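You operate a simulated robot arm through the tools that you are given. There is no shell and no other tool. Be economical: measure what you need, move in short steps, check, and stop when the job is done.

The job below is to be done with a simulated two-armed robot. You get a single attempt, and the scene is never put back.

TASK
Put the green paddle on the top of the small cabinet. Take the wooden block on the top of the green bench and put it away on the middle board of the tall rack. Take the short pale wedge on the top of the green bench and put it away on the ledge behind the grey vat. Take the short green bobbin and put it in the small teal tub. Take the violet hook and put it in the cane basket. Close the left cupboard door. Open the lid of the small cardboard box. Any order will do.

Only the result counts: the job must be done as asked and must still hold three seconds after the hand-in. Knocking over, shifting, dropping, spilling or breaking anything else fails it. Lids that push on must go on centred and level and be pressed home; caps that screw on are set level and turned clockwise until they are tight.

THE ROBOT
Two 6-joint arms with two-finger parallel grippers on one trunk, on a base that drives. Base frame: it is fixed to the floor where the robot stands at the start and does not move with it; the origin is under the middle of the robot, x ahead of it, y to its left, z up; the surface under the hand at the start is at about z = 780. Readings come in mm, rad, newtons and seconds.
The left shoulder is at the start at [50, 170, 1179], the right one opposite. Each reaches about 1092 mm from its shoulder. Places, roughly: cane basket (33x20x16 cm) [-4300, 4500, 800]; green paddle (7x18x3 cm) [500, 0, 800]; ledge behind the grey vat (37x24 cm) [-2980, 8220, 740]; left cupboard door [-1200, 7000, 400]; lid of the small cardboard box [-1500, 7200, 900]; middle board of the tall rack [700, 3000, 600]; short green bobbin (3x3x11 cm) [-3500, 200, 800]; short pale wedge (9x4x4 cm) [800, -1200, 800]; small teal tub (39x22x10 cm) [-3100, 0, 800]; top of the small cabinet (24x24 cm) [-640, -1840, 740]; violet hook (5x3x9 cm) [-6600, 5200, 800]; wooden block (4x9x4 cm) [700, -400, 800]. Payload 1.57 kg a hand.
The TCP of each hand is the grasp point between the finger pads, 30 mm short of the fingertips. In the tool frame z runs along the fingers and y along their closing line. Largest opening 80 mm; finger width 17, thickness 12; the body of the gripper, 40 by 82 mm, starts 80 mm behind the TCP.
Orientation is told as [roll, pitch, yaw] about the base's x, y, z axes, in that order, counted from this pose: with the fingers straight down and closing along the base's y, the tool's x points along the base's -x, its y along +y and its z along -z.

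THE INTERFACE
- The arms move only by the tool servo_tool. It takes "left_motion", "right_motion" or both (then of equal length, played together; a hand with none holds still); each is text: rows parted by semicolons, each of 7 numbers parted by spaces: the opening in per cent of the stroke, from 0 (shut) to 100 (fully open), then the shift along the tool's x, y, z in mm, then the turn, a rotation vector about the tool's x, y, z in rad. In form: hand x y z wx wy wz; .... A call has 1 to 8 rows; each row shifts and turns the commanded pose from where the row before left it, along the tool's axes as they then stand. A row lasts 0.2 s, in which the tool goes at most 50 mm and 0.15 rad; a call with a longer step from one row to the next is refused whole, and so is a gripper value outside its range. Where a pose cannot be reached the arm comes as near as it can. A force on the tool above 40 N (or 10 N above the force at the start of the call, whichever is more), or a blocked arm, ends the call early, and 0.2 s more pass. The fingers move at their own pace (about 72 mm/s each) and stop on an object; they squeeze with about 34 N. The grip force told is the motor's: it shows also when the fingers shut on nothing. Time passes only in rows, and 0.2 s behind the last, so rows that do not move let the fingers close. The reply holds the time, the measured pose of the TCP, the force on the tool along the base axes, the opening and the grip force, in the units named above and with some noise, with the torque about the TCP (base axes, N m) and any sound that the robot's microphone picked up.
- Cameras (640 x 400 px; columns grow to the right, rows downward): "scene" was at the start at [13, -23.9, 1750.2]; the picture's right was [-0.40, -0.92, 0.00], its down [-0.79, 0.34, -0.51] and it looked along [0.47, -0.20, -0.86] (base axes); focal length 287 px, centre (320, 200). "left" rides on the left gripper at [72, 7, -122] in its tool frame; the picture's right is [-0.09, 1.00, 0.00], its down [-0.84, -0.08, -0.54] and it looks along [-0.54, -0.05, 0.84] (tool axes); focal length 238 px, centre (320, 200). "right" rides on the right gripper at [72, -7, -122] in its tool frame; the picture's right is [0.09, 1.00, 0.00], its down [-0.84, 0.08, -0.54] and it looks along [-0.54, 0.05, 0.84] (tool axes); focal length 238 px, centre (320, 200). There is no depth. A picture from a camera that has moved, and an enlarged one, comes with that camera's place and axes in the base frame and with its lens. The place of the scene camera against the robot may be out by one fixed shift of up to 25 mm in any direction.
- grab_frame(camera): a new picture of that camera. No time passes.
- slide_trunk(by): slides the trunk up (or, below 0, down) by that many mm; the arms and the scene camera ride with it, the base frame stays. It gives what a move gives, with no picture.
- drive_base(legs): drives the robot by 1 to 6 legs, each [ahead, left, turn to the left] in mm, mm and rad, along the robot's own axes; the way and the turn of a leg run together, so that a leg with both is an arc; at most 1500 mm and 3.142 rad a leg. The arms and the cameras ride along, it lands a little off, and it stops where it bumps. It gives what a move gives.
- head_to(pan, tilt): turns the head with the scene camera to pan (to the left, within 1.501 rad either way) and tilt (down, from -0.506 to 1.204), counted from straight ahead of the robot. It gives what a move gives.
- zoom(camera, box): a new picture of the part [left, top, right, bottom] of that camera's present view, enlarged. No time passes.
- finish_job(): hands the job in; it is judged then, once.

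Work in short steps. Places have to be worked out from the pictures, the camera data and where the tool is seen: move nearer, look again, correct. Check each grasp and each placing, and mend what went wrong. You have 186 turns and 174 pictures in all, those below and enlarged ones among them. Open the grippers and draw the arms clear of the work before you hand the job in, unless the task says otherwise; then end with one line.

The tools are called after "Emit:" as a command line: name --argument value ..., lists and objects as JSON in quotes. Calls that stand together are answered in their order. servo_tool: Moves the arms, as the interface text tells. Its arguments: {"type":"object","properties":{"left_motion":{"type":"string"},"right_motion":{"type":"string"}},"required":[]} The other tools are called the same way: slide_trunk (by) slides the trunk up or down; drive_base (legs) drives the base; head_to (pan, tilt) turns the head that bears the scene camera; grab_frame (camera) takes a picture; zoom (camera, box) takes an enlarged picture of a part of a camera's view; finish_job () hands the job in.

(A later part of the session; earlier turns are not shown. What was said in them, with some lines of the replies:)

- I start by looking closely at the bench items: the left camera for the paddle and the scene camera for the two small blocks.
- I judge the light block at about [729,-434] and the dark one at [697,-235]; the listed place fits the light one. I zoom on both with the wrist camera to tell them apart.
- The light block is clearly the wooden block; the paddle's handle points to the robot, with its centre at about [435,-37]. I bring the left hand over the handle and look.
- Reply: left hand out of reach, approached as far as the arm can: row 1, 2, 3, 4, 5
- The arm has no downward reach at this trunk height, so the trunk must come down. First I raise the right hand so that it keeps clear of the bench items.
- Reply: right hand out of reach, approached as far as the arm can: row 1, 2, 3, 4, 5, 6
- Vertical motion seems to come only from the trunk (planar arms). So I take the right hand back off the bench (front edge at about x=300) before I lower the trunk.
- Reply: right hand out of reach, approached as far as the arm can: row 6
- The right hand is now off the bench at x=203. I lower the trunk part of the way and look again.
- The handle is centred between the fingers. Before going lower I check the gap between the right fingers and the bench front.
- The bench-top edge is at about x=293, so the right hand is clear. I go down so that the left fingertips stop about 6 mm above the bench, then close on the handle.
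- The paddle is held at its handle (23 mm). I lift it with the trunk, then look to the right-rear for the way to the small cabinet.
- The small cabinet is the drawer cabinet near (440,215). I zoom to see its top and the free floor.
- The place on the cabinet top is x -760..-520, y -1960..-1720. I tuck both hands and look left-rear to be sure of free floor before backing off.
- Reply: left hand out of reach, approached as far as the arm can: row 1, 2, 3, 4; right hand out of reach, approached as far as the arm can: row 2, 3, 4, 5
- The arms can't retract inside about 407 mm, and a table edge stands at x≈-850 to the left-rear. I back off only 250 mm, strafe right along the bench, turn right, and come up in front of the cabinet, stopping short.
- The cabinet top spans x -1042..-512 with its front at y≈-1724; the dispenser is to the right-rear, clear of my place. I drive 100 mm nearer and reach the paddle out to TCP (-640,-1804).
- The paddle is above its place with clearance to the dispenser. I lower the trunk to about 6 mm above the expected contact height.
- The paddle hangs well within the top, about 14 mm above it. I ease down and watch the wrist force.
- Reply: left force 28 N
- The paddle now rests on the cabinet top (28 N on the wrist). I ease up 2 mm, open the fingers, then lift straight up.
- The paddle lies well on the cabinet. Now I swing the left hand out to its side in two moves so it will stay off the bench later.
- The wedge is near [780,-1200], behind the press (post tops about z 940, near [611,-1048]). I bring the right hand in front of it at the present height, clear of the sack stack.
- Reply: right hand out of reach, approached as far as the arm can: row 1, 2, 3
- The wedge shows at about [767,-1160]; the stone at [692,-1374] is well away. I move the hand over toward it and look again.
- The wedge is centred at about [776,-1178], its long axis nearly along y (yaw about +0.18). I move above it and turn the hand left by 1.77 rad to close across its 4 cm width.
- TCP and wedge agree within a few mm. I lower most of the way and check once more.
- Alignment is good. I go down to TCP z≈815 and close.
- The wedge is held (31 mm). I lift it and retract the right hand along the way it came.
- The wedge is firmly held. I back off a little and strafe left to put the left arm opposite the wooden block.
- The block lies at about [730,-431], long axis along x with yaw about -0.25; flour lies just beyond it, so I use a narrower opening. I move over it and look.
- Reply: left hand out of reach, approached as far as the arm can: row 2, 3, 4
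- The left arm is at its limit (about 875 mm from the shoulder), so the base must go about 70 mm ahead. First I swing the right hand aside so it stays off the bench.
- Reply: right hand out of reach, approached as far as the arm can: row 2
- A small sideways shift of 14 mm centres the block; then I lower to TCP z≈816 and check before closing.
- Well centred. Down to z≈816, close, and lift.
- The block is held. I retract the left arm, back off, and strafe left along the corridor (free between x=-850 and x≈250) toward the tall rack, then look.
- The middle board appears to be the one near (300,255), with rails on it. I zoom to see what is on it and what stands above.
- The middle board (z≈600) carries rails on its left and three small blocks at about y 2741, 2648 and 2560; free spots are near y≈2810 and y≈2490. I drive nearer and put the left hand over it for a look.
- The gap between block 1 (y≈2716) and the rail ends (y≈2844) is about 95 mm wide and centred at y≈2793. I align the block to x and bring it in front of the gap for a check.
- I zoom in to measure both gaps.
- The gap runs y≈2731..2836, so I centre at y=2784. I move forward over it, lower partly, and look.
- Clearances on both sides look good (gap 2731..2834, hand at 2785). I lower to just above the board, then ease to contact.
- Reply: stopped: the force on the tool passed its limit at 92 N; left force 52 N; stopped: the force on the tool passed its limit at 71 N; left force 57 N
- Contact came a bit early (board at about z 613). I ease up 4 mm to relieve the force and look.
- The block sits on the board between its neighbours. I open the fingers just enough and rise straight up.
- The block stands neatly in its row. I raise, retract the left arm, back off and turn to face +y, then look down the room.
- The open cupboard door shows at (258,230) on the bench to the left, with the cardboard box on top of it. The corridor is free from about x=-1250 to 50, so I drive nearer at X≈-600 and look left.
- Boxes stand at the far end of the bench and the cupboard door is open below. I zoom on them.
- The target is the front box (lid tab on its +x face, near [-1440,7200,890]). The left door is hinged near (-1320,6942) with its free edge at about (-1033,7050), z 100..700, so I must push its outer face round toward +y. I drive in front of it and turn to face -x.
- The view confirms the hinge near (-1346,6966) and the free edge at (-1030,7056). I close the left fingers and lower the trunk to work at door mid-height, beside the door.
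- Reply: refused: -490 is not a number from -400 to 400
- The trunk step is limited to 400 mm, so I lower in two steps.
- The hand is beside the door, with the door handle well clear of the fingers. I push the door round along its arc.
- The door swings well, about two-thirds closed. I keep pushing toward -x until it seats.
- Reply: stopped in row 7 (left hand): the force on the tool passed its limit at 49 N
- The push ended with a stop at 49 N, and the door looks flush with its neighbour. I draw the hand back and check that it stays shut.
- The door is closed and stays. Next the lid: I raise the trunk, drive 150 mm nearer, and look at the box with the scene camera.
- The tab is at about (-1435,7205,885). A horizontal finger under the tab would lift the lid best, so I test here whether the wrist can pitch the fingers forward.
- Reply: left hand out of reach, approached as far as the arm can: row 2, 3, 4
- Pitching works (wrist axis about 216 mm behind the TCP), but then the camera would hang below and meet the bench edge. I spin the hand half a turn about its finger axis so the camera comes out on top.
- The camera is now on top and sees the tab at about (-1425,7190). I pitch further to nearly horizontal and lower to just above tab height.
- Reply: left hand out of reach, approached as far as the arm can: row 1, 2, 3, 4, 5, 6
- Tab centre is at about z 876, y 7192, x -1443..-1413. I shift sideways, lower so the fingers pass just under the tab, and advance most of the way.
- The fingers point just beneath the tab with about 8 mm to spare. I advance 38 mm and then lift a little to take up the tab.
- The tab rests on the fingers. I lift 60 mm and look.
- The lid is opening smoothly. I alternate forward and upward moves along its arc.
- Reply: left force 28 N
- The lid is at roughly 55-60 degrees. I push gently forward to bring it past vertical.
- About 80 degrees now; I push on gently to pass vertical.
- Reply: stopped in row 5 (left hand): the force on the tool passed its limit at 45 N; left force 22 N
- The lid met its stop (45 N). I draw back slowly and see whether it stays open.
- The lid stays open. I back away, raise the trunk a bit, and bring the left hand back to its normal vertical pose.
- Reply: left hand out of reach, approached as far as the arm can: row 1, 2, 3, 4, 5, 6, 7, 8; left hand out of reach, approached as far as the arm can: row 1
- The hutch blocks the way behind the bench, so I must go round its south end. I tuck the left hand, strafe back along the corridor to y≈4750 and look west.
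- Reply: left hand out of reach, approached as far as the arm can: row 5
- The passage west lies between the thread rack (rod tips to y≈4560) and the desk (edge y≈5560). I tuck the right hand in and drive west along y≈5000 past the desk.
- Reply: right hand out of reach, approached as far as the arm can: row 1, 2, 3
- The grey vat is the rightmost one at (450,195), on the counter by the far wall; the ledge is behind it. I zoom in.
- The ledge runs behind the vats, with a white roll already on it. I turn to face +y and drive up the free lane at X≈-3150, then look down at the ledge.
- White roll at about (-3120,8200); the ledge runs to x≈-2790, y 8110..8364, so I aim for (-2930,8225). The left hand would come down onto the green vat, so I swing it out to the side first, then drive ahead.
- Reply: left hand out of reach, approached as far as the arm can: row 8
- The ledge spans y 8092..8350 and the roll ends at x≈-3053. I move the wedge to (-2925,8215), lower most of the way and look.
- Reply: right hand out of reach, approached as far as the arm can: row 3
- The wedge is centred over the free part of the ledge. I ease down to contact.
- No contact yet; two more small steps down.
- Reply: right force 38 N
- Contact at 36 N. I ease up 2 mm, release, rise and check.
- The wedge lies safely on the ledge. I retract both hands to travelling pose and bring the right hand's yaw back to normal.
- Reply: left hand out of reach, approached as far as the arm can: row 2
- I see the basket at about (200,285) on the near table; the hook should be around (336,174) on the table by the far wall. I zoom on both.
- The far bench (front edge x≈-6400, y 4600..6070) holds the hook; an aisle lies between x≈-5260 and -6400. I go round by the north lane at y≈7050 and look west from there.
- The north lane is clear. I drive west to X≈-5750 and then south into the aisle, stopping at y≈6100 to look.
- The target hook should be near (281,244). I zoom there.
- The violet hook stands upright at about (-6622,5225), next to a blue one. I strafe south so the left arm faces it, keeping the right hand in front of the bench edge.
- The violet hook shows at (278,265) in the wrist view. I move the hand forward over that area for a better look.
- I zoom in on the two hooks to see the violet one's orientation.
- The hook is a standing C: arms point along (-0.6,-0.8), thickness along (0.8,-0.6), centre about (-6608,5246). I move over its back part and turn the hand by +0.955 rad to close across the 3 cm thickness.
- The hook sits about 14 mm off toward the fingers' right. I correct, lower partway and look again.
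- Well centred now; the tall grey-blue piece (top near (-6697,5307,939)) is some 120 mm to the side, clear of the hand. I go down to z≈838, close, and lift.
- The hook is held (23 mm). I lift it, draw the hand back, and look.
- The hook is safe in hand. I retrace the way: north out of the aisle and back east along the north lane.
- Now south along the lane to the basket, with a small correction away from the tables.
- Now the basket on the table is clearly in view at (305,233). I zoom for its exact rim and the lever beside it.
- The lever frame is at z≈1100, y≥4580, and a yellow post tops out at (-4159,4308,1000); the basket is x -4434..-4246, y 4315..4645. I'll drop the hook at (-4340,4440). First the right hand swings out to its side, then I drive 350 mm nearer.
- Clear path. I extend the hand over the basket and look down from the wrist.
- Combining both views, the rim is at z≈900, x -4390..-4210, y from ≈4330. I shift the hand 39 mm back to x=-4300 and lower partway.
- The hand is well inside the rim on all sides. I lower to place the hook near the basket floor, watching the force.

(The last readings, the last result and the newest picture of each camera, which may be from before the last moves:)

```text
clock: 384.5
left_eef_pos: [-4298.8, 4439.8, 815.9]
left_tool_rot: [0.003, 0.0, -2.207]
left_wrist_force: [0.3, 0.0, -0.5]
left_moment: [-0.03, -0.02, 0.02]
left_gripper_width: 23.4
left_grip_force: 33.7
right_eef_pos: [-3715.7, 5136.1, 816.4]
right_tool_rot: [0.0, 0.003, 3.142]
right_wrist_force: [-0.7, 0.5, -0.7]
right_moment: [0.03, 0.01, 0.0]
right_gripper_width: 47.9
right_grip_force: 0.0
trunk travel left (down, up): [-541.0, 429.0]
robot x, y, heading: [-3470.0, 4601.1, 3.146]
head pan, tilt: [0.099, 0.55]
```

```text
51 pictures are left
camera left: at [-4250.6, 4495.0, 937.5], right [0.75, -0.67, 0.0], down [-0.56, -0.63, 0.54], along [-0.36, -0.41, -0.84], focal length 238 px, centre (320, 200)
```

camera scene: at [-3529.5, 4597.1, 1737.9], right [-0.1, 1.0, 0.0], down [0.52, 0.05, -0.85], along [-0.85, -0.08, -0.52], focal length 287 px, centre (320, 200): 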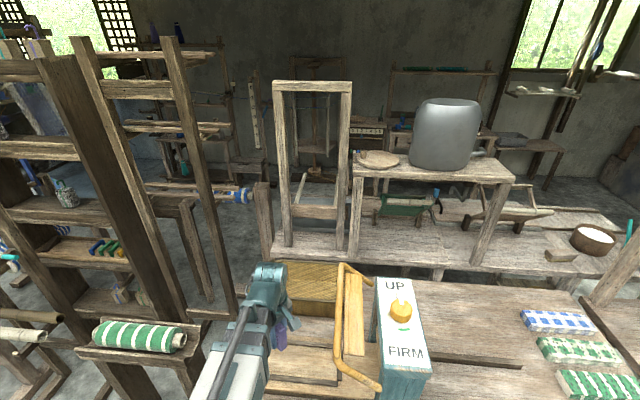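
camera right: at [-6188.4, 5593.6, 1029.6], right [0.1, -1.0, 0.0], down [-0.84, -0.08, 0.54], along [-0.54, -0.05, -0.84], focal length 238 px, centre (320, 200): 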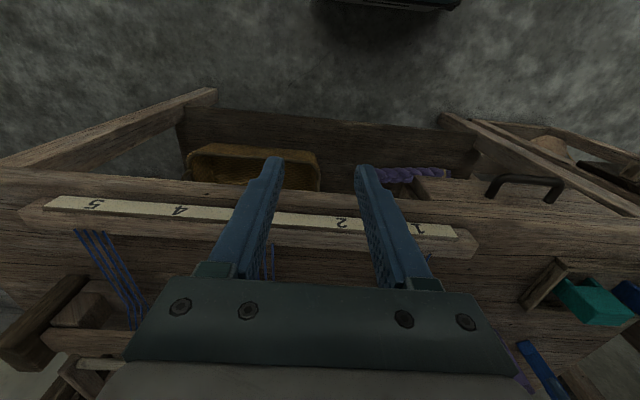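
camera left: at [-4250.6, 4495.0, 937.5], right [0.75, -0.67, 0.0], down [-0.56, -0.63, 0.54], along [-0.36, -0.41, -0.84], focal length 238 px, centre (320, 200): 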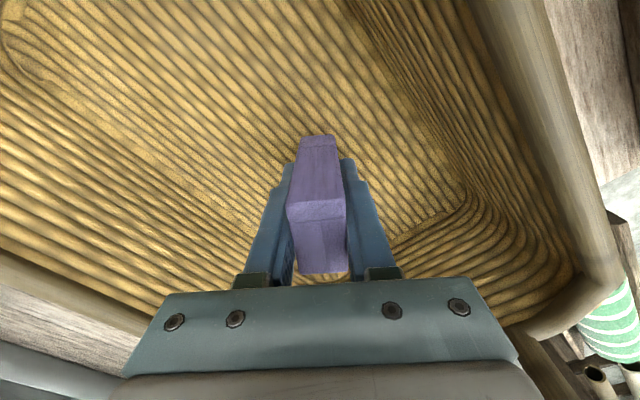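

No contact yet, still clear of the rim. A few more small steps down.

Emit:
slide_trunk --by -8

Emit:
slide_trunk --by -8

```text
clock: 385.1
left_eef_pos: [-4298.2, 4440.7, 809.6]
left_tool_rot: [-0.001, -0.004, -2.209]
left_wrist_force: [-6.2, -0.7, 23.4]
left_moment: [0.04, 0.12, 0.0]
left_gripper_width: 23.1
left_grip_force: 34.2
right_eef_pos: [-3714.4, 5136.8, 808.3]
right_tool_rot: [0.0, 0.002, 3.142]
right_wrist_force: [-0.3, -0.2, 0.5]
right_moment: [0.01, 0.01, 0.03]
right_gripper_width: 47.8
right_grip_force: 0.0
trunk travel left (down, up): [-533.0, 437.0]
robot x, y, heading: [-3471.2, 4604.1, 3.136]
head pan, tilt: [0.099, 0.55]
```

```text
clock: 385.7
left_eef_pos: [-4296.6, 4440.4, 801.1]
left_tool_rot: [0.0, -0.003, -2.206]
left_wrist_force: [-3.0, 1.4, 28.8]
left_moment: [0.09, 0.05, 0.02]
left_gripper_width: 23.3
left_grip_force: 34.6
right_eef_pos: [-3714.1, 5136.3, 800.4]
right_tool_rot: [0.001, -0.001, 3.141]
right_wrist_force: [0.4, -0.7, -0.5]
right_moment: [-0.01, 0.02, 0.02]
right_gripper_width: 47.7
right_grip_force: 0.1
trunk travel left (down, up): [-525.0, 445.0]
robot x, y, heading: [-3471.6, 4601.7, 3.142]
head pan, tilt: [0.099, 0.55]
```

The hook is on the basket floor. I raise 3 mm, open, and lift out.

Emit:
slide_trunk --by 4

Emit:
servo_tool --left_motion "45 0 0 0 0 0 0;60 0 0 0 0 0 0;60 0 0 0 0 0 0"

Emit:
slide_trunk --by 215

Emit:
grab_frame --camera "left"

```text
clock: 386.2
left_eef_pos: [-4297.5, 4440.3, 803.5]
left_tool_rot: [0.001, -0.001, -2.209]
left_wrist_force: [-0.7, -1.3, -0.1]
left_moment: [0.0, 0.02, 0.02]
left_gripper_width: 23.3
left_grip_force: 33.7
right_eef_pos: [-3715.7, 5135.4, 804.0]
right_tool_rot: [-0.001, 0.001, 3.141]
right_wrist_force: [-0.3, -0.3, -0.5]
right_moment: [0.0, -0.01, 0.01]
right_gripper_width: 47.8
right_grip_force: 0.1
trunk travel left (down, up): [-529.0, 441.0]
robot x, y, heading: [-3472.6, 4603.9, 3.139]
head pan, tilt: [0.099, 0.55]
```

```text
clock: 387.0
left_eef_pos: [-4297.5, 4439.7, 804.2]
left_tool_rot: [0.003, -0.002, -2.208]
left_wrist_force: [-0.8, 0.8, -0.3]
left_moment: [-0.01, 0.02, 0.0]
left_gripper_width: 47.9
left_grip_force: 0.1
right_eef_pos: [-3716.7, 5135.7, 804.3]
right_tool_rot: [-0.001, 0.002, 3.14]
right_wrist_force: [0.0, -0.2, -0.4]
right_moment: [-0.04, -0.03, -0.02]
right_gripper_width: 48.3
right_grip_force: 0.0
trunk travel left (down, up): [-529.0, 441.0]
robot x, y, heading: [-3471.9, 4604.5, 3.141]
head pan, tilt: [0.099, 0.55]
```

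```text
clock: 389.3
left_eef_pos: [-4298.3, 4440.5, 1019.1]
left_tool_rot: [0.001, -0.002, -2.208]
left_wrist_force: [-0.4, 0.0, -0.3]
left_moment: [0.01, -0.02, -0.01]
left_gripper_width: 47.9
left_grip_force: 0.0
right_eef_pos: [-3715.9, 5135.4, 1018.6]
right_tool_rot: [0.0, 0.001, 3.141]
right_wrist_force: [-0.1, -0.5, -0.2]
right_moment: [0.0, -0.01, 0.0]
right_gripper_width: 47.9
right_grip_force: 0.1
trunk travel left (down, up): [-744.0, 226.0]
robot x, y, heading: [-3470.4, 4603.7, 3.14]
head pan, tilt: [0.099, 0.55]
```

```text
50 pictures are left
camera left: at [-4250.7, 4495.0, 1140.4], right [0.75, -0.67, 0.0], down [-0.56, -0.63, 0.54], along [-0.36, -0.41, -0.84], focal length 238 px, centre (320, 200)
```

left: 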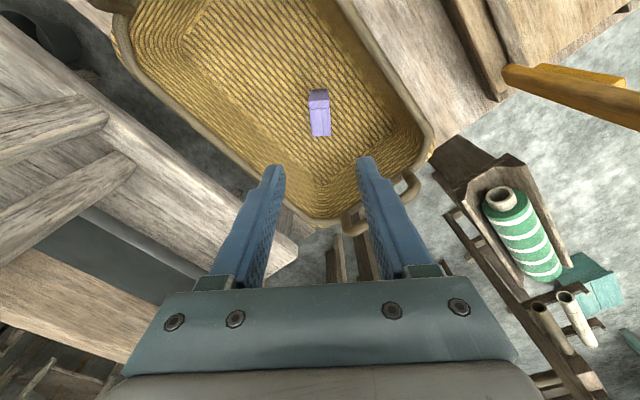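

The violet hook stands inside the basket. I retract the left arm, restore its yaw, and bring the right hand in for travel.

Emit:
servo_tool --left_motion "60 27.7 37.3 0 0 0 0;60 27.7 37.3 0 0 0 0;60 27.7 37.3 0 0 0 0;60 27.7 37.3 0 0 0 0;60 27.7 37.3 0 0 0 0;60 27.7 37.3 0 0 0 0;60 27.7 37.3 0 0 0 0;60 18 24 0 0 0 0"

Emit:
drive_base --legs '[[-180, 0, 0]]'

Emit:
servo_tool --left_motion "60 0 0 0 0 0 0.136;60 0 0 0 0 0 0.136;60 0 0 0 0 0 0.136;60 0 0 0 0 0 0.136;60 0 0 0 0 0 0.136;60 0 0 0 0 0 0.136;60 0 0 0 0 0 0.12;60 0 0 0 0 0 0" --right_motion "60 -33 26 0 0 0 0;60 -33 26 0 0 0 0;60 -33 26 0 0 0 0;60 -33 26 0 0 0 0;60 -27 41 0 0 0 0;60 -27 41 0 0 0 0;60 -27 41 0 0 0 0;60 -7 42 0 0 0 0"

Emit:
head_to --pan 1.4 --tilt 0.4

Emit:
grab_frame --camera "scene"

```text
clock: 391.1
left_eef_pos: [-3941.3, 4441.1, 1019.0]
left_tool_rot: [-0.001, -0.002, -2.207]
left_wrist_force: [-0.3, -1.0, 0.3]
left_moment: [-0.03, 0.0, 0.0]
left_gripper_width: 48.1
left_grip_force: 0.0
right_eef_pos: [-3715.5, 5136.3, 1018.5]
right_tool_rot: [-0.001, 0.003, 3.143]
right_wrist_force: [0.2, 0.3, -1.2]
right_moment: [0.0, 0.0, -0.01]
right_gripper_width: 47.8
right_grip_force: 0.1
trunk travel left (down, up): [-744.0, 226.0]
robot x, y, heading: [-3469.3, 4600.5, 3.141]
head pan, tilt: [0.099, 0.55]
```

```text
clock: 392.6
left_eef_pos: [-3764.3, 4443.7, 1019.7]
left_tool_rot: [0.0, -0.002, -2.212]
left_wrist_force: [-0.2, 0.2, 0.2]
left_moment: [-0.02, 0.01, 0.03]
left_gripper_width: 47.8
left_grip_force: 0.0
right_eef_pos: [-3535.0, 5137.1, 1019.9]
right_tool_rot: [-0.002, 0.002, 3.138]
right_wrist_force: [0.2, -0.9, 0.5]
right_moment: [-0.02, 0.06, -0.01]
right_gripper_width: 48.1
right_grip_force: 0.0
trunk travel left (down, up): [-744.0, 226.0]
robot x, y, heading: [-3291.1, 4603.1, 3.137]
head pan, tilt: [0.099, 0.55]
```

```text
clock: 394.4
left_eef_pos: [-3764.5, 4442.4, 1018.8]
left_tool_rot: [0.004, 0.0, 3.134]
left_wrist_force: [-0.2, 0.3, -0.2]
left_moment: [0.02, 0.02, -0.02]
left_gripper_width: 48.0
left_grip_force: 0.0
right_eef_pos: [-3757.6, 4868.5, 1019.3]
right_tool_rot: [0.001, 0.002, 3.136]
right_wrist_force: [-0.5, 0.4, 0.4]
right_moment: [0.02, -0.01, -0.04]
right_gripper_width: 47.9
right_grip_force: 0.1
trunk travel left (down, up): [-744.0, 226.0]
robot x, y, heading: [-3295.2, 4604.8, 3.138]
head pan, tilt: [0.099, 0.55]
```

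```text
clock: 395.9
left_eef_pos: [-3764.9, 4443.2, 1017.7]
left_tool_rot: [0.001, -0.002, 3.135]
left_wrist_force: [-0.5, 0.0, 0.4]
left_moment: [-0.01, 0.0, 0.02]
left_gripper_width: 48.1
left_grip_force: 0.1
right_eef_pos: [-3757.8, 4868.9, 1019.1]
right_tool_rot: [0.001, 0.003, 3.135]
right_wrist_force: [-0.1, 0.2, -1.0]
right_moment: [-0.03, 0.04, 0.02]
right_gripper_width: 47.7
right_grip_force: 0.1
trunk travel left (down, up): [-744.0, 226.0]
robot x, y, heading: [-3290.3, 4607.0, 3.135]
head pan, tilt: [1.4, 0.4]
```

```text
49 pictures are left
camera scene: at [-3277.7, 4514.3, 1752.6], right [-0.98, 0.18, 0.0], down [0.07, 0.38, -0.92], along [-0.16, -0.91, -0.39], focal length 287 px, centre (320, 200)
```

scene: 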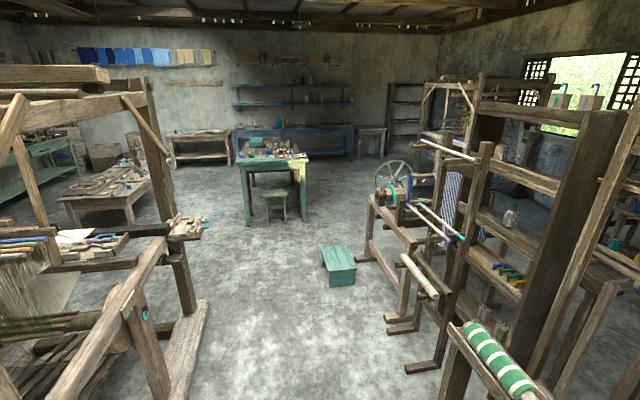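

The teal-legged table (x -3740..-2890, y≤1070) holds tub and bobbin; the floor to its west looks free. I drive south down the lane, turn to face +x, and come round to the table's west side, stopping for a look.

Emit:
drive_base --legs '[[0, 1450, 0], [0, 1450, 0], [0, 0, 3.14]]'

Emit:
head_to --pan -1.4 --tilt 0.6

Emit:
grab_frame --camera "scene"

```text
clock: 417.2
left_eef_pos: [-2814.5, 1873.3, 1019.7]
left_tool_rot: [0.003, 0.0, 0.008]
left_wrist_force: [-0.1, -0.4, 0.3]
left_moment: [-0.01, -0.01, -0.02]
left_gripper_width: 48.2
left_grip_force: 0.0
right_eef_pos: [-2815.3, 1448.3, 1019.8]
right_tool_rot: [0.0, 0.003, 0.007]
right_wrist_force: [0.0, -0.2, -0.9]
right_moment: [0.01, -0.02, -0.03]
right_gripper_width: 47.9
right_grip_force: 0.0
trunk travel left (down, up): [-744.0, 226.0]
robot x, y, heading: [-3283.5, 1709.4, 0.014]
head pan, tilt: [1.4, 0.4]
```

```text
clock: 419.6
left_eef_pos: [-2813.6, 1872.5, 1020.3]
left_tool_rot: [0.003, 0.0, 0.005]
left_wrist_force: [-0.1, 0.2, -1.4]
left_moment: [0.0, 0.0, 0.0]
left_gripper_width: 48.2
left_grip_force: 0.0
right_eef_pos: [-2814.8, 1447.7, 1019.3]
right_tool_rot: [0.0, 0.001, 0.006]
right_wrist_force: [0.5, -0.4, -0.3]
right_moment: [-0.01, -0.02, -0.01]
right_gripper_width: 47.9
right_grip_force: 0.0
trunk travel left (down, up): [-744.0, 226.0]
robot x, y, heading: [-3283.8, 1709.1, 0.01]
head pan, tilt: [-1.4, 0.6]
```

```text
48 pictures are left
camera scene: at [-3317.8, 1623.6, 1734.4], right [-0.98, -0.18, 0.0], down [-0.1, 0.56, -0.83], along [0.15, -0.81, -0.56], focal length 287 px, centre (320, 200)
```

scene: 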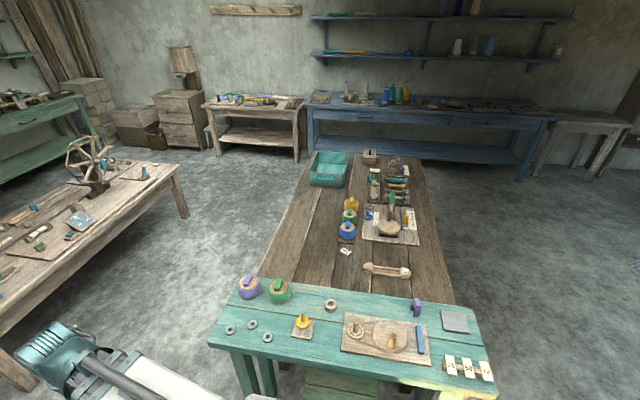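

An excellent view: tub at (328,168), bobbins around (390,190). I zoom in on both.

Emit:
zoom --camera "scene" --box '[320, 150, 440, 250]'

Emit:
zoom --camera "scene" --box '[290, 130, 450, 230]'

```text
4.00 times, centred on (380, 200) of scene
camera zoom: at [-3317.8, 1623.6, 1734.4], right [-0.98, -0.18, 0.0], down [-0.1, 0.56, -0.83], along [0.15, -0.81, -0.56], focal length 1148 px, centre (80, 200)
```

zoom: 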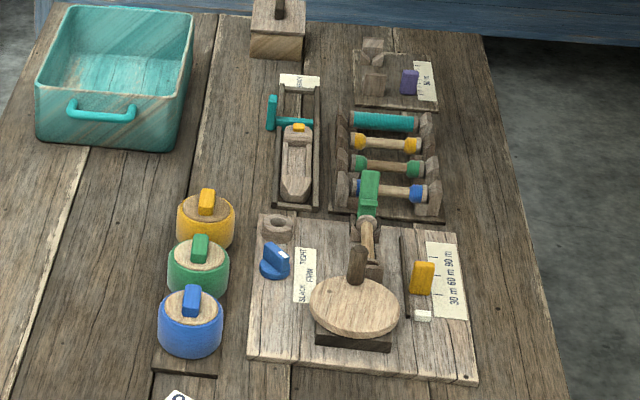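

```text
4.00 times, centred on (370, 180) of scene
camera zoom: at [-3317.8, 1623.6, 1734.4], right [-0.98, -0.18, 0.0], down [-0.1, 0.56, -0.83], along [0.15, -0.81, -0.56], focal length 1148 px, centre (120, 280)
```

zoom: 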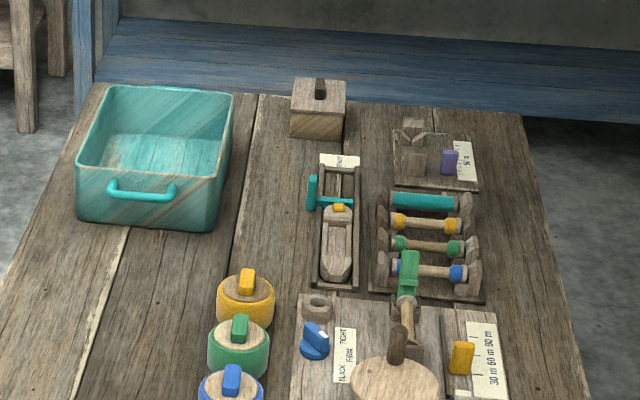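

The green-ended bobbin (third in the small rack, lying along x) is the target, and the tub's long side runs along y. I'll work from the west side with the right arm. First the left hand swings out to its side, then I drive round to X≈-4150, Y≈350.

Emit:
servo_tool --left_motion "60 5 45 0 0 0 0;60 10 45 0 0 0 0;60 20 43 0 0 0 0;60 27 41 0 0 0 0;60 30 38 0 0 0 0;60 33 30 0 0 0 0;60 33 26 0 0 0 0;60 33 26 0 0 0 0"

Emit:
servo_tool --left_motion "60 33 26 0 0 0 0;60 35 20 0 0 0 0"

Emit:
drive_base --legs '[[0, -110, -0.012], [-870, 0, 0], [0, -1340, 0]]'

Emit:
head_to --pan -0.15 --tilt 0.65

Emit:
grab_frame --camera "scene"

```text
clock: 421.4
left_eef_pos: [-2973.0, 2189.5, 1018.4]
left_tool_rot: [0.003, 0.003, 0.006]
left_wrist_force: [0.0, 0.1, 0.2]
left_moment: [0.0, -0.04, 0.0]
left_gripper_width: 47.8
left_grip_force: 0.1
left hand out of reach, approached as far as the arm can: row 4, 5, 6, 7, 8
right_eef_pos: [-2816.4, 1447.2, 1019.7]
right_tool_rot: [0.0, 0.002, 0.007]
right_wrist_force: [-0.5, 1.5, -0.5]
right_moment: [-0.01, 0.0, 0.01]
right_gripper_width: 48.1
right_grip_force: 0.0
trunk travel left (down, up): [-744.0, 226.0]
robot x, y, heading: [-3288.8, 1709.4, 0.01]
head pan, tilt: [-1.4, 0.6]
```

```text
clock: 422.0
left_eef_pos: [-3039.6, 2235.7, 1018.6]
left_tool_rot: [0.003, 0.001, 0.002]
left_wrist_force: [-0.6, -0.2, 0.1]
left_moment: [0.03, -0.02, -0.04]
left_gripper_width: 48.1
left_grip_force: 0.0
right_eef_pos: [-2816.4, 1446.5, 1020.3]
right_tool_rot: [0.001, 0.001, 0.005]
right_wrist_force: [0.1, 0.0, -0.4]
right_moment: [0.0, -0.02, 0.0]
right_gripper_width: 48.0
right_grip_force: 0.0
trunk travel left (down, up): [-744.0, 226.0]
robot x, y, heading: [-3282.3, 1710.1, 0.009]
head pan, tilt: [-1.4, 0.6]
```

```text
clock: 433.7
left_eef_pos: [-3926.8, 781.6, 1019.7]
left_tool_rot: [0.003, -0.002, -0.064]
left_wrist_force: [-0.6, 0.8, 0.1]
left_moment: [-0.01, -0.03, 0.01]
left_gripper_width: 47.9
left_grip_force: 0.1
right_eef_pos: [-3759.4, -20.4, 1018.5]
right_tool_rot: [0.0, 0.002, -0.062]
right_wrist_force: [0.6, 0.6, -0.4]
right_moment: [0.01, 0.0, 0.02]
right_gripper_width: 48.0
right_grip_force: 0.1
trunk travel left (down, up): [-744.0, 226.0]
robot x, y, heading: [-4207.6, 272.8, -0.063]
head pan, tilt: [-1.4, 0.6]
```

```text
clock: 435.1
left_eef_pos: [-3926.3, 781.9, 1018.6]
left_tool_rot: [0.003, 0.001, -0.065]
left_wrist_force: [-0.4, -0.1, 0.4]
left_moment: [-0.01, 0.01, 0.0]
left_gripper_width: 48.0
left_grip_force: 0.1
right_eef_pos: [-3758.3, -21.7, 1019.5]
right_tool_rot: [0.001, 0.002, -0.063]
right_wrist_force: [0.3, 0.1, -0.3]
right_moment: [-0.02, 0.0, 0.01]
right_gripper_width: 48.0
right_grip_force: 0.1
trunk travel left (down, up): [-744.0, 226.0]
robot x, y, heading: [-4206.7, 269.8, -0.059]
head pan, tilt: [-0.15, 0.649]
```

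```text
45 pictures are left
camera scene: at [-4172.1, 259.1, 1730.1], right [-0.21, -0.98, 0.0], down [-0.59, 0.13, -0.8], along [0.78, -0.17, -0.6], focal length 287 px, centre (320, 200)
```

scene: 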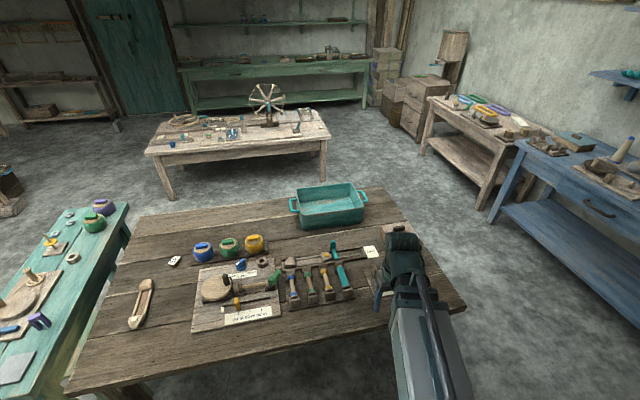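

Good view from the west. I zoom on the bobbin rack and tub.

Emit:
zoom --camera "scene" --box '[250, 170, 410, 320]'

```text
2.67 times, centred on (330, 245) of scene
camera zoom: at [-4172.1, 259.1, 1730.1], right [-0.21, -0.98, 0.0], down [-0.59, 0.13, -0.8], along [0.78, -0.17, -0.6], focal length 765 px, centre (293, 80)
```

zoom: 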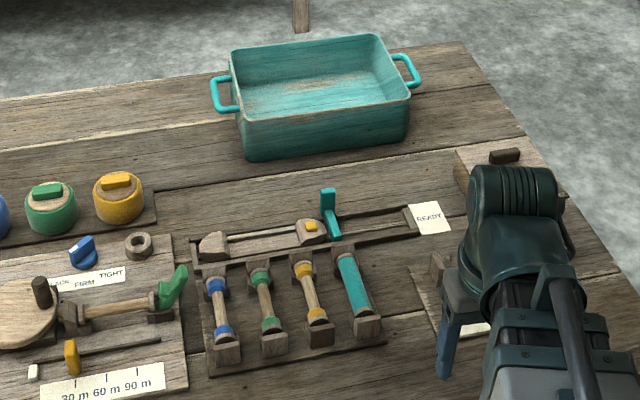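

The green bobbin lies at about (-3488,150), along x, with its neighbours 67 mm to either side. I bring the right hand over it and pull the left hand further back.

Emit:
servo_tool --right_motion "60 -31 30.5 0 0 0 -0.063;60 -31 30.5 0 0 0 0;60 -31 30.5 0 0 0 0;60 -31 30.5 0 0 0 0;60 -31 30.5 0 0 0 0;60 -31 30.5 0 0 0 0" --left_motion "60 35 16 0 0 0 0;60 35 16 0 0 0 0;60 35 16 0 0 0 0;60 35 16 0 0 0 0;60 0 0 0 0 0 0;60 0 0 0 0 0 0"

Emit:
slide_trunk --by -60

Emit:
grab_frame --camera "right"

```text
clock: 436.5
left_eef_pos: [-4063.6, 856.5, 1019.0]
left_tool_rot: [0.002, -0.001, -0.066]
left_wrist_force: [0.7, -0.4, 0.2]
left_moment: [0.0, -0.02, 0.01]
left_gripper_width: 47.9
left_grip_force: 0.1
right_eef_pos: [-3568.5, 161.8, 1018.9]
right_tool_rot: [0.001, 0.003, 0.001]
right_wrist_force: [-0.8, -0.7, 0.0]
right_moment: [-0.01, -0.05, 0.03]
right_gripper_width: 48.3
right_grip_force: 0.1
trunk travel left (down, up): [-744.0, 226.0]
robot x, y, heading: [-4205.2, 271.8, -0.06]
head pan, tilt: [-0.15, 0.649]
```

```text
clock: 437.5
left_eef_pos: [-4062.9, 856.7, 959.0]
left_tool_rot: [0.001, 0.0, -0.064]
left_wrist_force: [-0.7, 0.2, -0.1]
left_moment: [0.02, 0.04, -0.04]
left_gripper_width: 48.0
left_grip_force: 0.0
right_eef_pos: [-3570.1, 160.2, 958.2]
right_tool_rot: [0.0, 0.003, -0.002]
right_wrist_force: [-0.3, 1.2, 0.4]
right_moment: [-0.01, 0.0, 0.01]
right_gripper_width: 47.9
right_grip_force: 0.1
trunk travel left (down, up): [-684.0, 286.0]
robot x, y, heading: [-4213.3, 276.0, -0.066]
head pan, tilt: [-0.15, 0.649]
```

```text
43 pictures are left
camera right: at [-3640.8, 154.4, 1080.6], right [-0.09, 1.0, 0.0], down [0.84, 0.08, 0.54], along [0.54, 0.05, -0.84], focal length 238 px, centre (320, 200)
```

right: 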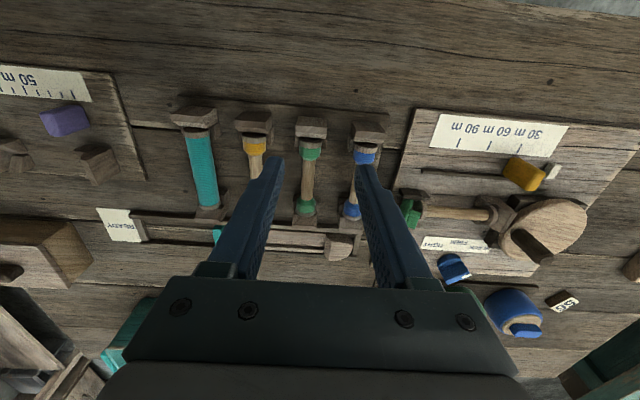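

The bobbin centre is at about (-3496,152). I centre the hand over it and lower to z≈890 for a close look.

Emit:
servo_tool --right_motion "60 -37 -4.5 0 0 0 0;60 -37 -4.5 0 0 0 0;60 0 0 0 0 0 0"

Emit:
slide_trunk --by -68

Emit:
grab_frame --camera "right"

Emit:
zoom --camera "scene" --box '[250, 130, 410, 280]'

```text
clock: 438.3
left_eef_pos: [-4063.7, 855.6, 959.6]
left_tool_rot: [0.002, 0.001, -0.064]
left_wrist_force: [0.8, -0.7, 0.1]
left_moment: [-0.04, -0.02, 0.01]
left_gripper_width: 48.0
left_grip_force: 0.0
right_eef_pos: [-3497.7, 150.4, 959.9]
right_tool_rot: [0.0, 0.001, 0.001]
right_wrist_force: [-0.4, -0.2, 1.0]
right_moment: [0.0, -0.02, 0.01]
right_gripper_width: 48.3
right_grip_force: 0.1
right hand out of reach, approached as far as the arm can: row 2
trunk travel left (down, up): [-684.0, 286.0]
robot x, y, heading: [-4206.6, 268.1, -0.064]
head pan, tilt: [-0.15, 0.649]
```

```text
clock: 439.4
left_eef_pos: [-4063.8, 855.5, 891.4]
left_tool_rot: [0.002, 0.0, -0.065]
left_wrist_force: [0.8, 0.8, -0.8]
left_moment: [0.02, -0.01, 0.02]
left_gripper_width: 47.8
left_grip_force: 0.1
right_eef_pos: [-3496.6, 149.5, 891.1]
right_tool_rot: [-0.001, 0.003, 0.0]
right_wrist_force: [-0.5, -0.7, 0.0]
right_moment: [-0.02, 0.03, -0.01]
right_gripper_width: 48.0
right_grip_force: 0.1
trunk travel left (down, up): [-616.0, 354.0]
robot x, y, heading: [-4206.1, 269.8, -0.059]
head pan, tilt: [-0.15, 0.649]
```

```text
42 pictures are left
camera right: at [-3568.2, 143.9, 1012.6], right [-0.09, 1.0, 0.0], down [0.84, 0.08, 0.54], along [0.54, 0.05, -0.84], focal length 238 px, centre (320, 200)
```

right: 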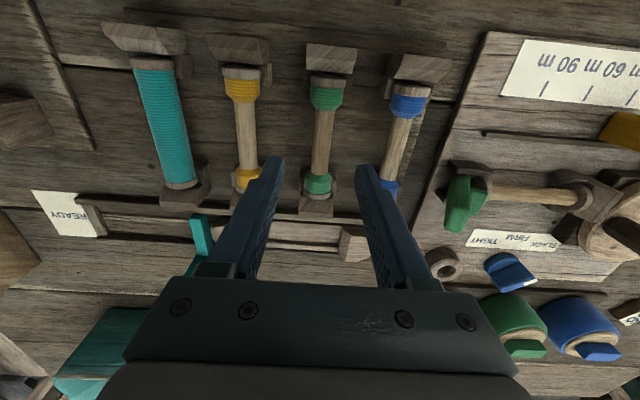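

```text
2.67 times, centred on (330, 205) of scene
camera zoom: at [-4172.2, 259.1, 1602.1], right [-0.21, -0.98, 0.0], down [-0.59, 0.13, -0.8], along [0.78, -0.17, -0.6], focal length 765 px, centre (293, 187)
```

zoom: 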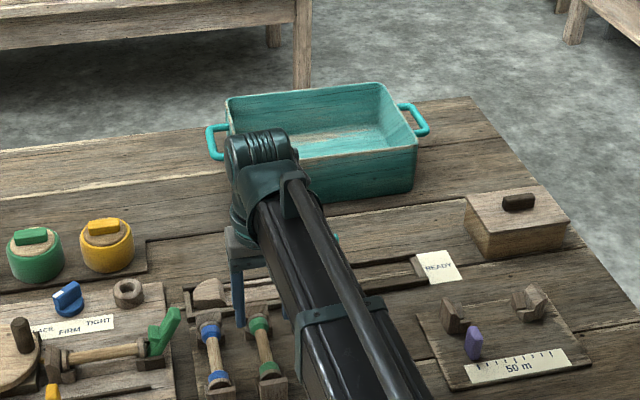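

Triangulating the two wrist views puts the bobbin axis at about z 822, y 151. I lower to TCP z≈833 and close on its shaft.

Emit:
slide_trunk --by -58

Emit:
servo_tool --right_motion "0 0 1 0 0 0 0;0 0 0 0 0 0 0;0 0 0 0 0 0 0;0 0 0 0 0 0 0"

Emit:
grab_frame --camera "right"

```text
clock: 440.4
left_eef_pos: [-4063.1, 853.8, 833.8]
left_tool_rot: [0.002, 0.0, -0.065]
left_wrist_force: [0.5, -0.8, 0.2]
left_moment: [-0.04, 0.03, -0.01]
left_gripper_width: 48.1
left_grip_force: 0.1
right_eef_pos: [-3496.5, 149.5, 831.8]
right_tool_rot: [0.001, 0.001, 0.002]
right_wrist_force: [0.2, -1.5, 0.1]
right_moment: [-0.01, -0.04, 0.0]
right_gripper_width: 47.9
right_grip_force: 0.2
trunk travel left (down, up): [-558.0, 412.0]
robot x, y, heading: [-4204.6, 272.6, -0.064]
head pan, tilt: [-0.15, 0.649]
```

```text
clock: 441.4
left_eef_pos: [-4063.2, 856.1, 832.6]
left_tool_rot: [0.001, -0.001, -0.066]
left_wrist_force: [0.3, 1.5, -0.1]
left_moment: [-0.01, -0.06, -0.03]
left_gripper_width: 48.4
left_grip_force: 0.0
right_eef_pos: [-3497.2, 151.3, 833.7]
right_tool_rot: [0.0, 0.001, 0.0]
right_wrist_force: [-0.7, 1.9, 2.2]
right_moment: [0.03, -0.07, 0.07]
right_gripper_width: 18.2
right_grip_force: 33.3
trunk travel left (down, up): [-558.0, 412.0]
robot x, y, heading: [-4211.1, 268.6, -0.065]
head pan, tilt: [-0.15, 0.649]
```

```text
40 pictures are left
camera right: at [-3568.3, 145.1, 954.7], right [-0.09, 1.0, 0.0], down [0.84, 0.08, 0.54], along [0.54, 0.05, -0.84], focal length 238 px, centre (320, 200)
```

right: 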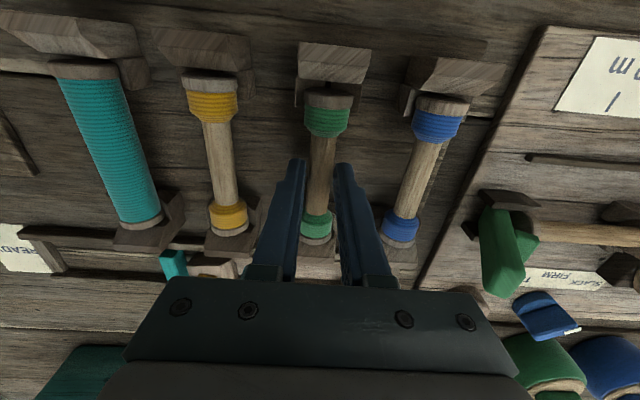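

The shaft is gripped (18 mm). I lift gently and check.

Emit:
slide_trunk --by 40

Emit:
grab_frame --camera "right"

```text
clock: 442.2
left_eef_pos: [-4063.4, 854.6, 872.9]
left_tool_rot: [0.002, 0.0, -0.066]
left_wrist_force: [0.1, 0.4, 0.3]
left_moment: [0.02, -0.02, -0.02]
left_gripper_width: 47.9
left_grip_force: 0.0
right_eef_pos: [-3496.6, 151.8, 872.9]
right_tool_rot: [0.0, 0.001, 0.001]
right_wrist_force: [-0.6, -0.5, -0.3]
right_moment: [0.0, -0.01, -0.01]
right_gripper_width: 18.8
right_grip_force: 33.1
trunk travel left (down, up): [-598.0, 372.0]
robot x, y, heading: [-4206.0, 275.0, -0.065]
head pan, tilt: [-0.15, 0.649]
```

```text
39 pictures are left
camera right: at [-3568.0, 144.8, 994.5], right [-0.09, 1.0, 0.0], down [0.84, 0.08, 0.54], along [0.54, 0.05, -0.84], focal length 238 px, centre (320, 200)
```

right: 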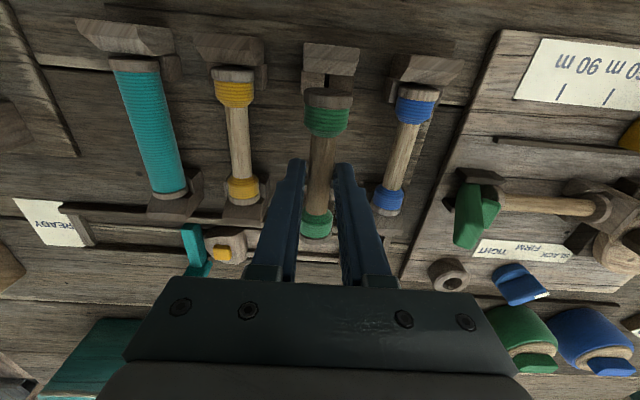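

The bobbin is free of its rack. I raise it, then drive 216 mm ahead and 110 mm right, so that the tub (centre about (-3055,-26)) comes within reach.

Emit:
slide_trunk --by 130

Emit:
drive_base --legs '[[216, -110, 0.064]]'

Emit:
grab_frame --camera "scene"

Emit:
grab_frame --camera "right"

```text
clock: 443.8
left_eef_pos: [-4063.3, 857.1, 1003.4]
left_tool_rot: [0.001, -0.001, -0.065]
left_wrist_force: [0.1, 0.5, 0.5]
left_moment: [0.01, 0.0, -0.01]
left_gripper_width: 48.0
left_grip_force: 0.1
right_eef_pos: [-3497.5, 150.7, 1003.1]
right_tool_rot: [0.0, 0.002, 0.001]
right_wrist_force: [0.7, 0.7, -0.3]
right_moment: [0.02, 0.04, -0.03]
right_gripper_width: 18.6
right_grip_force: 33.0
trunk travel left (down, up): [-728.0, 242.0]
robot x, y, heading: [-4207.4, 273.4, -0.065]
head pan, tilt: [-0.15, 0.649]
```

```text
clock: 445.6
left_eef_pos: [-3885.1, 744.2, 1004.4]
left_tool_rot: [0.001, 0.001, 0.001]
left_wrist_force: [-0.5, -0.9, -0.3]
left_moment: [-0.01, 0.02, 0.01]
left_gripper_width: 47.7
left_grip_force: 0.0
right_eef_pos: [-3275.1, 78.3, 1002.4]
right_tool_rot: [0.002, 0.003, 0.067]
right_wrist_force: [0.6, 0.1, -0.4]
right_moment: [0.01, -0.02, -0.01]
right_gripper_width: 18.8
right_grip_force: 33.4
trunk travel left (down, up): [-728.0, 242.0]
robot x, y, heading: [-3992.6, 152.8, 0.003]
head pan, tilt: [-0.15, 0.649]
```

```text
38 pictures are left
camera scene: at [-3954.7, 142.9, 1714.1], right [-0.15, -0.99, 0.0], down [-0.6, 0.09, -0.8], along [0.79, -0.12, -0.61], focal length 287 px, centre (320, 200)
```

scene: 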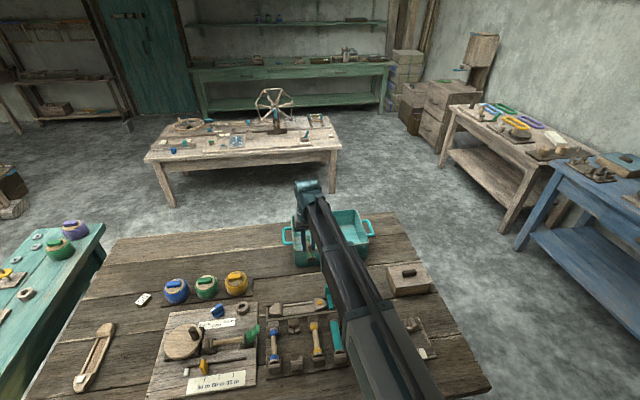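

```text
37 pictures are left
camera right: at [-3345.0, 68.0, 1124.1], right [-0.16, 0.99, 0.0], down [0.83, 0.13, 0.54], along [0.53, 0.09, -0.84], focal length 238 px, centre (320, 200)
```

right: 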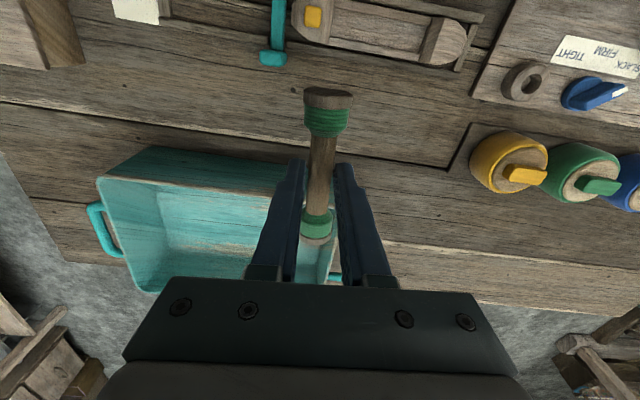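

The tub's near wall is at x≈-3170. I move the bobbin to (-3080,-25), where it fits inside without turning, and look before lowering.

Emit:
servo_tool --right_motion "0 -37.5 -23.2 0 0 0 0;0 -37.5 -23.2 0 0 0 0;0 -37.5 -23.2 0 0 0 0;0 -37.5 -23.2 0 0 0 0;0 -37.5 -23.2 0 0 0 0;0 0 0 0 0 0 0"

Emit:
slide_trunk --by -70

Emit:
grab_frame --camera "right"

Emit:
zoom --camera "scene" --box '[240, 130, 440, 290]'

```text
clock: 447.0
left_eef_pos: [-3887.1, 745.3, 1002.6]
left_tool_rot: [0.003, -0.001, 0.0]
left_wrist_force: [-0.1, -0.9, 0.1]
left_moment: [0.03, 0.01, -0.02]
left_gripper_width: 47.9
left_grip_force: 0.1
right_eef_pos: [-3081.5, -24.5, 1003.4]
right_tool_rot: [0.0, 0.001, 0.065]
right_wrist_force: [0.2, -0.8, -0.8]
right_moment: [0.03, -0.01, -0.02]
right_gripper_width: 19.0
right_grip_force: 33.3
trunk travel left (down, up): [-728.0, 242.0]
robot x, y, heading: [-3993.0, 152.6, 0.002]
head pan, tilt: [-0.15, 0.649]
```

```text
clock: 448.1
left_eef_pos: [-3886.8, 744.8, 932.9]
left_tool_rot: [0.002, 0.0, 0.002]
left_wrist_force: [-0.3, -0.5, 0.1]
left_moment: [0.03, 0.01, 0.0]
left_gripper_width: 48.0
left_grip_force: 0.0
right_eef_pos: [-3080.1, -24.0, 932.5]
right_tool_rot: [0.0, 0.002, 0.064]
right_wrist_force: [0.6, 0.6, -0.6]
right_moment: [-0.01, -0.02, -0.02]
right_gripper_width: 18.9
right_grip_force: 32.4
trunk travel left (down, up): [-658.0, 312.0]
robot x, y, heading: [-3994.1, 152.3, 0.001]
head pan, tilt: [-0.15, 0.649]
```

```text
36 pictures are left
camera right: at [-3150.6, -35.4, 1054.6], right [-0.16, 0.99, 0.0], down [0.83, 0.13, 0.54], along [0.53, 0.09, -0.84], focal length 238 px, centre (320, 200)
```

right: 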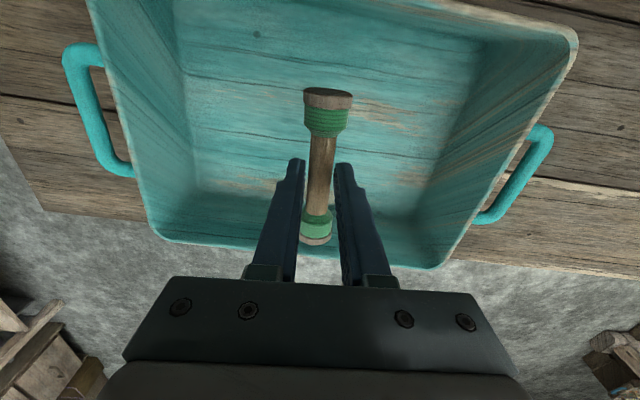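

```text
2.50 times, centred on (340, 210) of scene
camera zoom: at [-3955.9, 143.3, 1644.1], right [-0.15, -0.99, 0.0], down [-0.6, 0.09, -0.8], along [0.79, -0.12, -0.6], focal length 718 px, centre (270, 175)
```

zoom: 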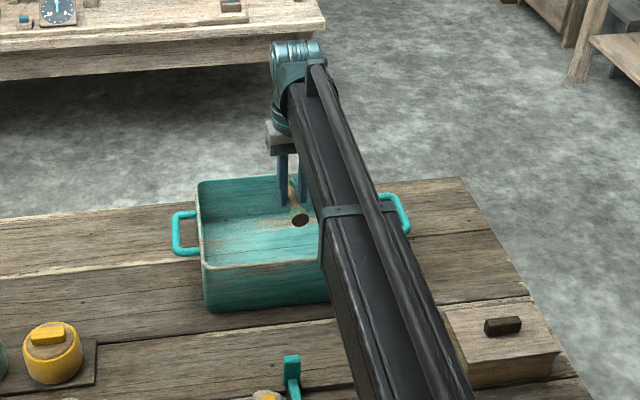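

The bobbin is well over the tub's middle. I lower it near the floor of the tub and ease to contact.

Emit:
slide_trunk --by -95

Emit:
slide_trunk --by -10

Emit:
slide_trunk --by -5

```text
clock: 449.4
left_eef_pos: [-3887.2, 745.7, 838.3]
left_tool_rot: [0.003, -0.001, 0.002]
left_wrist_force: [-0.6, 0.6, 0.7]
left_moment: [-0.01, -0.01, 0.0]
left_gripper_width: 48.0
left_grip_force: 0.0
right_eef_pos: [-3081.1, -24.9, 838.7]
right_tool_rot: [-0.002, 0.001, 0.067]
right_wrist_force: [-0.1, 0.1, 0.0]
right_moment: [0.04, 0.02, -0.02]
right_gripper_width: 18.6
right_grip_force: 33.0
trunk travel left (down, up): [-563.0, 407.0]
robot x, y, heading: [-3990.7, 155.7, -0.001]
head pan, tilt: [-0.15, 0.649]
```

```text
clock: 449.9
left_eef_pos: [-3886.8, 744.7, 828.3]
left_tool_rot: [0.002, -0.001, 0.002]
left_wrist_force: [-0.1, -0.2, -0.7]
left_moment: [-0.04, 0.01, 0.03]
left_gripper_width: 48.1
left_grip_force: 0.2
right_eef_pos: [-3080.9, -24.5, 828.5]
right_tool_rot: [-0.001, 0.002, 0.067]
right_wrist_force: [-0.2, 0.1, -0.2]
right_moment: [-0.07, 0.0, -0.02]
right_gripper_width: 18.8
right_grip_force: 33.4
trunk travel left (down, up): [-553.0, 417.0]
robot x, y, heading: [-3990.9, 152.2, 0.005]
head pan, tilt: [-0.15, 0.649]
```

```text
clock: 450.5
left_eef_pos: [-3887.3, 745.5, 822.9]
left_tool_rot: [0.003, 0.001, 0.002]
left_wrist_force: [0.4, -0.6, -0.6]
left_moment: [0.0, -0.02, 0.03]
left_gripper_width: 48.2
left_grip_force: 0.1
right_eef_pos: [-3080.2, -24.7, 823.4]
right_tool_rot: [0.0, 0.003, 0.066]
right_wrist_force: [2.1, 0.0, 7.4]
right_moment: [-0.03, 0.23, -0.01]
right_gripper_width: 18.6
right_grip_force: 33.1
trunk travel left (down, up): [-548.0, 422.0]
robot x, y, heading: [-3993.1, 154.0, -0.004]
head pan, tilt: [-0.15, 0.649]
```

Light contact (7 N) with the tub floor. I open the fingers, rise, and check.

Emit:
servo_tool --right_motion "40 0 0 0 0 0 0;55 0 0 0 0 0 0;55 0 0 0 0 0 0"

Emit:
slide_trunk --by 180

Emit:
grab_frame --camera "right"

```text
clock: 451.3
left_eef_pos: [-3885.4, 744.9, 823.3]
left_tool_rot: [0.001, 0.0, 0.001]
left_wrist_force: [0.2, -0.4, -0.2]
left_moment: [0.0, 0.0, -0.05]
left_gripper_width: 48.1
left_grip_force: 0.1
right_eef_pos: [-3079.8, -23.9, 823.5]
right_tool_rot: [0.0, 0.002, 0.066]
right_wrist_force: [-0.3, 0.2, 0.4]
right_moment: [0.0, 0.03, -0.01]
right_gripper_width: 44.4
right_grip_force: 0.1
trunk travel left (down, up): [-548.0, 422.0]
robot x, y, heading: [-3995.8, 156.8, 0.003]
head pan, tilt: [-0.15, 0.649]
```

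```text
clock: 453.3
left_eef_pos: [-3885.9, 744.9, 1002.2]
left_tool_rot: [0.0, -0.001, 0.003]
left_wrist_force: [0.2, 0.0, 0.6]
left_moment: [0.0, 0.01, 0.01]
left_gripper_width: 48.1
left_grip_force: 0.0
right_eef_pos: [-3079.7, -26.2, 1003.9]
right_tool_rot: [-0.001, 0.003, 0.066]
right_wrist_force: [-0.4, -0.1, 0.0]
right_moment: [0.0, -0.01, 0.01]
right_gripper_width: 43.9
right_grip_force: 0.1
trunk travel left (down, up): [-728.0, 242.0]
robot x, y, heading: [-3994.2, 153.6, 0.004]
head pan, tilt: [-0.15, 0.649]
```

```text
34 pictures are left
camera right: at [-3150.4, -35.3, 1124.5], right [-0.16, 0.99, 0.0], down [0.83, 0.13, 0.54], along [0.53, 0.09, -0.84], focal length 238 px, centre (320, 200)
```

right: 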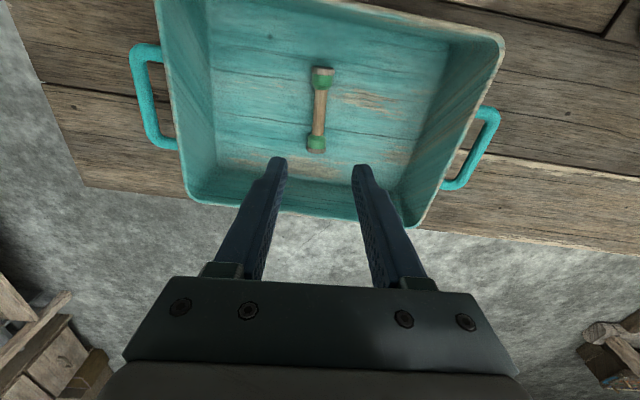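

The bobbin lies in the tub. I draw the right arm back off the table, open both grippers and back away a little.

Emit:
servo_tool --right_motion "55 45 8 0 0 0 0;55 45 8 0 0 0 0;55 45 8 0 0 0 0;55 45 8 0 0 0 0;55 45 8 0 0 0 0;55 45 8 0 0 0 0;55 45 8 0 0 0 0;55 45 8 0 0 0 0"

Emit:
drive_base --legs '[[-250, 0, 0]]'

Emit:
servo_tool --left_motion "100 0 0 0 0 0 0;100 0 0 0 0 0 0;100 0 0 0 0 0 0" --right_motion "100 0 0 0 0 0 0;100 0 0 0 0 0 0;100 0 0 0 0 0 0"

Emit:
grab_frame --camera "scene"

```text
clock: 455.1
left_eef_pos: [-3887.1, 745.6, 1004.1]
left_tool_rot: [0.002, -0.001, 0.003]
left_wrist_force: [-0.9, -0.5, 0.6]
left_moment: [-0.02, -0.02, 0.01]
left_gripper_width: 48.3
left_grip_force: 0.1
right_eef_pos: [-3445.4, 17.7, 1003.9]
right_tool_rot: [0.001, 0.001, 0.065]
right_wrist_force: [-0.1, -0.1, 0.7]
right_moment: [0.02, 0.01, -0.03]
right_gripper_width: 44.1
right_grip_force: 0.1
trunk travel left (down, up): [-728.0, 242.0]
robot x, y, heading: [-3993.9, 151.3, -0.0]
head pan, tilt: [-0.15, 0.649]
```

```text
clock: 456.9
left_eef_pos: [-4144.8, 743.8, 1002.8]
left_tool_rot: [0.002, 0.002, 0.0]
left_wrist_force: [0.2, -0.8, -0.3]
left_moment: [0.0, -0.04, 0.03]
left_gripper_width: 47.9
left_grip_force: 0.0
right_eef_pos: [-3702.3, 15.5, 1002.6]
right_tool_rot: [0.001, 0.001, 0.064]
right_wrist_force: [-0.1, -0.4, 0.3]
right_moment: [-0.02, -0.02, 0.02]
right_gripper_width: 44.3
right_grip_force: 0.2
trunk travel left (down, up): [-728.0, 242.0]
robot x, y, heading: [-4249.2, 153.0, -0.0]
head pan, tilt: [-0.15, 0.649]
```

```text
clock: 457.8
left_eef_pos: [-4144.5, 745.0, 1003.7]
left_tool_rot: [0.003, 0.0, -0.001]
left_wrist_force: [0.5, -0.2, -0.1]
left_moment: [0.01, -0.02, -0.05]
left_gripper_width: 79.9
left_grip_force: 0.0
right_eef_pos: [-3703.4, 15.2, 1002.8]
right_tool_rot: [0.0, 0.002, 0.066]
right_wrist_force: [-1.0, -0.1, -0.4]
right_moment: [0.02, 0.02, 0.03]
right_gripper_width: 80.1
right_grip_force: 0.0
trunk travel left (down, up): [-728.0, 242.0]
robot x, y, heading: [-4252.8, 155.0, -0.003]
head pan, tilt: [-0.15, 0.649]
```

```text
33 pictures are left
camera scene: at [-4214.5, 142.9, 1714.1], right [-0.15, -0.99, 0.0], down [-0.6, 0.09, -0.8], along [0.79, -0.12, -0.6], focal length 287 px, centre (320, 200)
```

scene: 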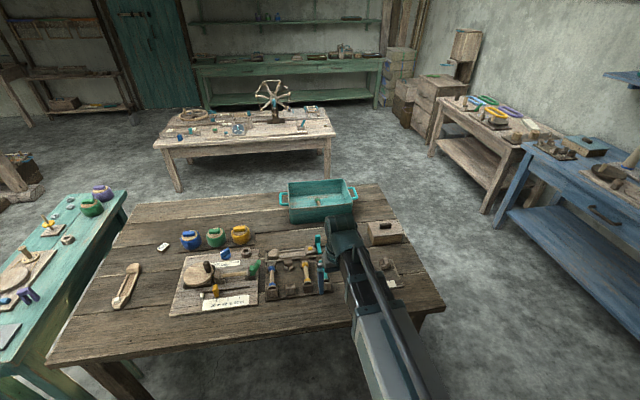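

Everything is in place: the bobbin in the tub, the hook in the basket, the wedge on the ledge, the block on the middle board, the paddle on the cabinet. The cupboard door is shut and the lid open, each checked when done. The grippers are open and clear, so I hand the job in.

Emit:
finish_job

```text
The job is handed in.
```

All seven tasks are done and the job is handed in; each result was checked by camera when it was finished, but not looked at again just before hand-in.
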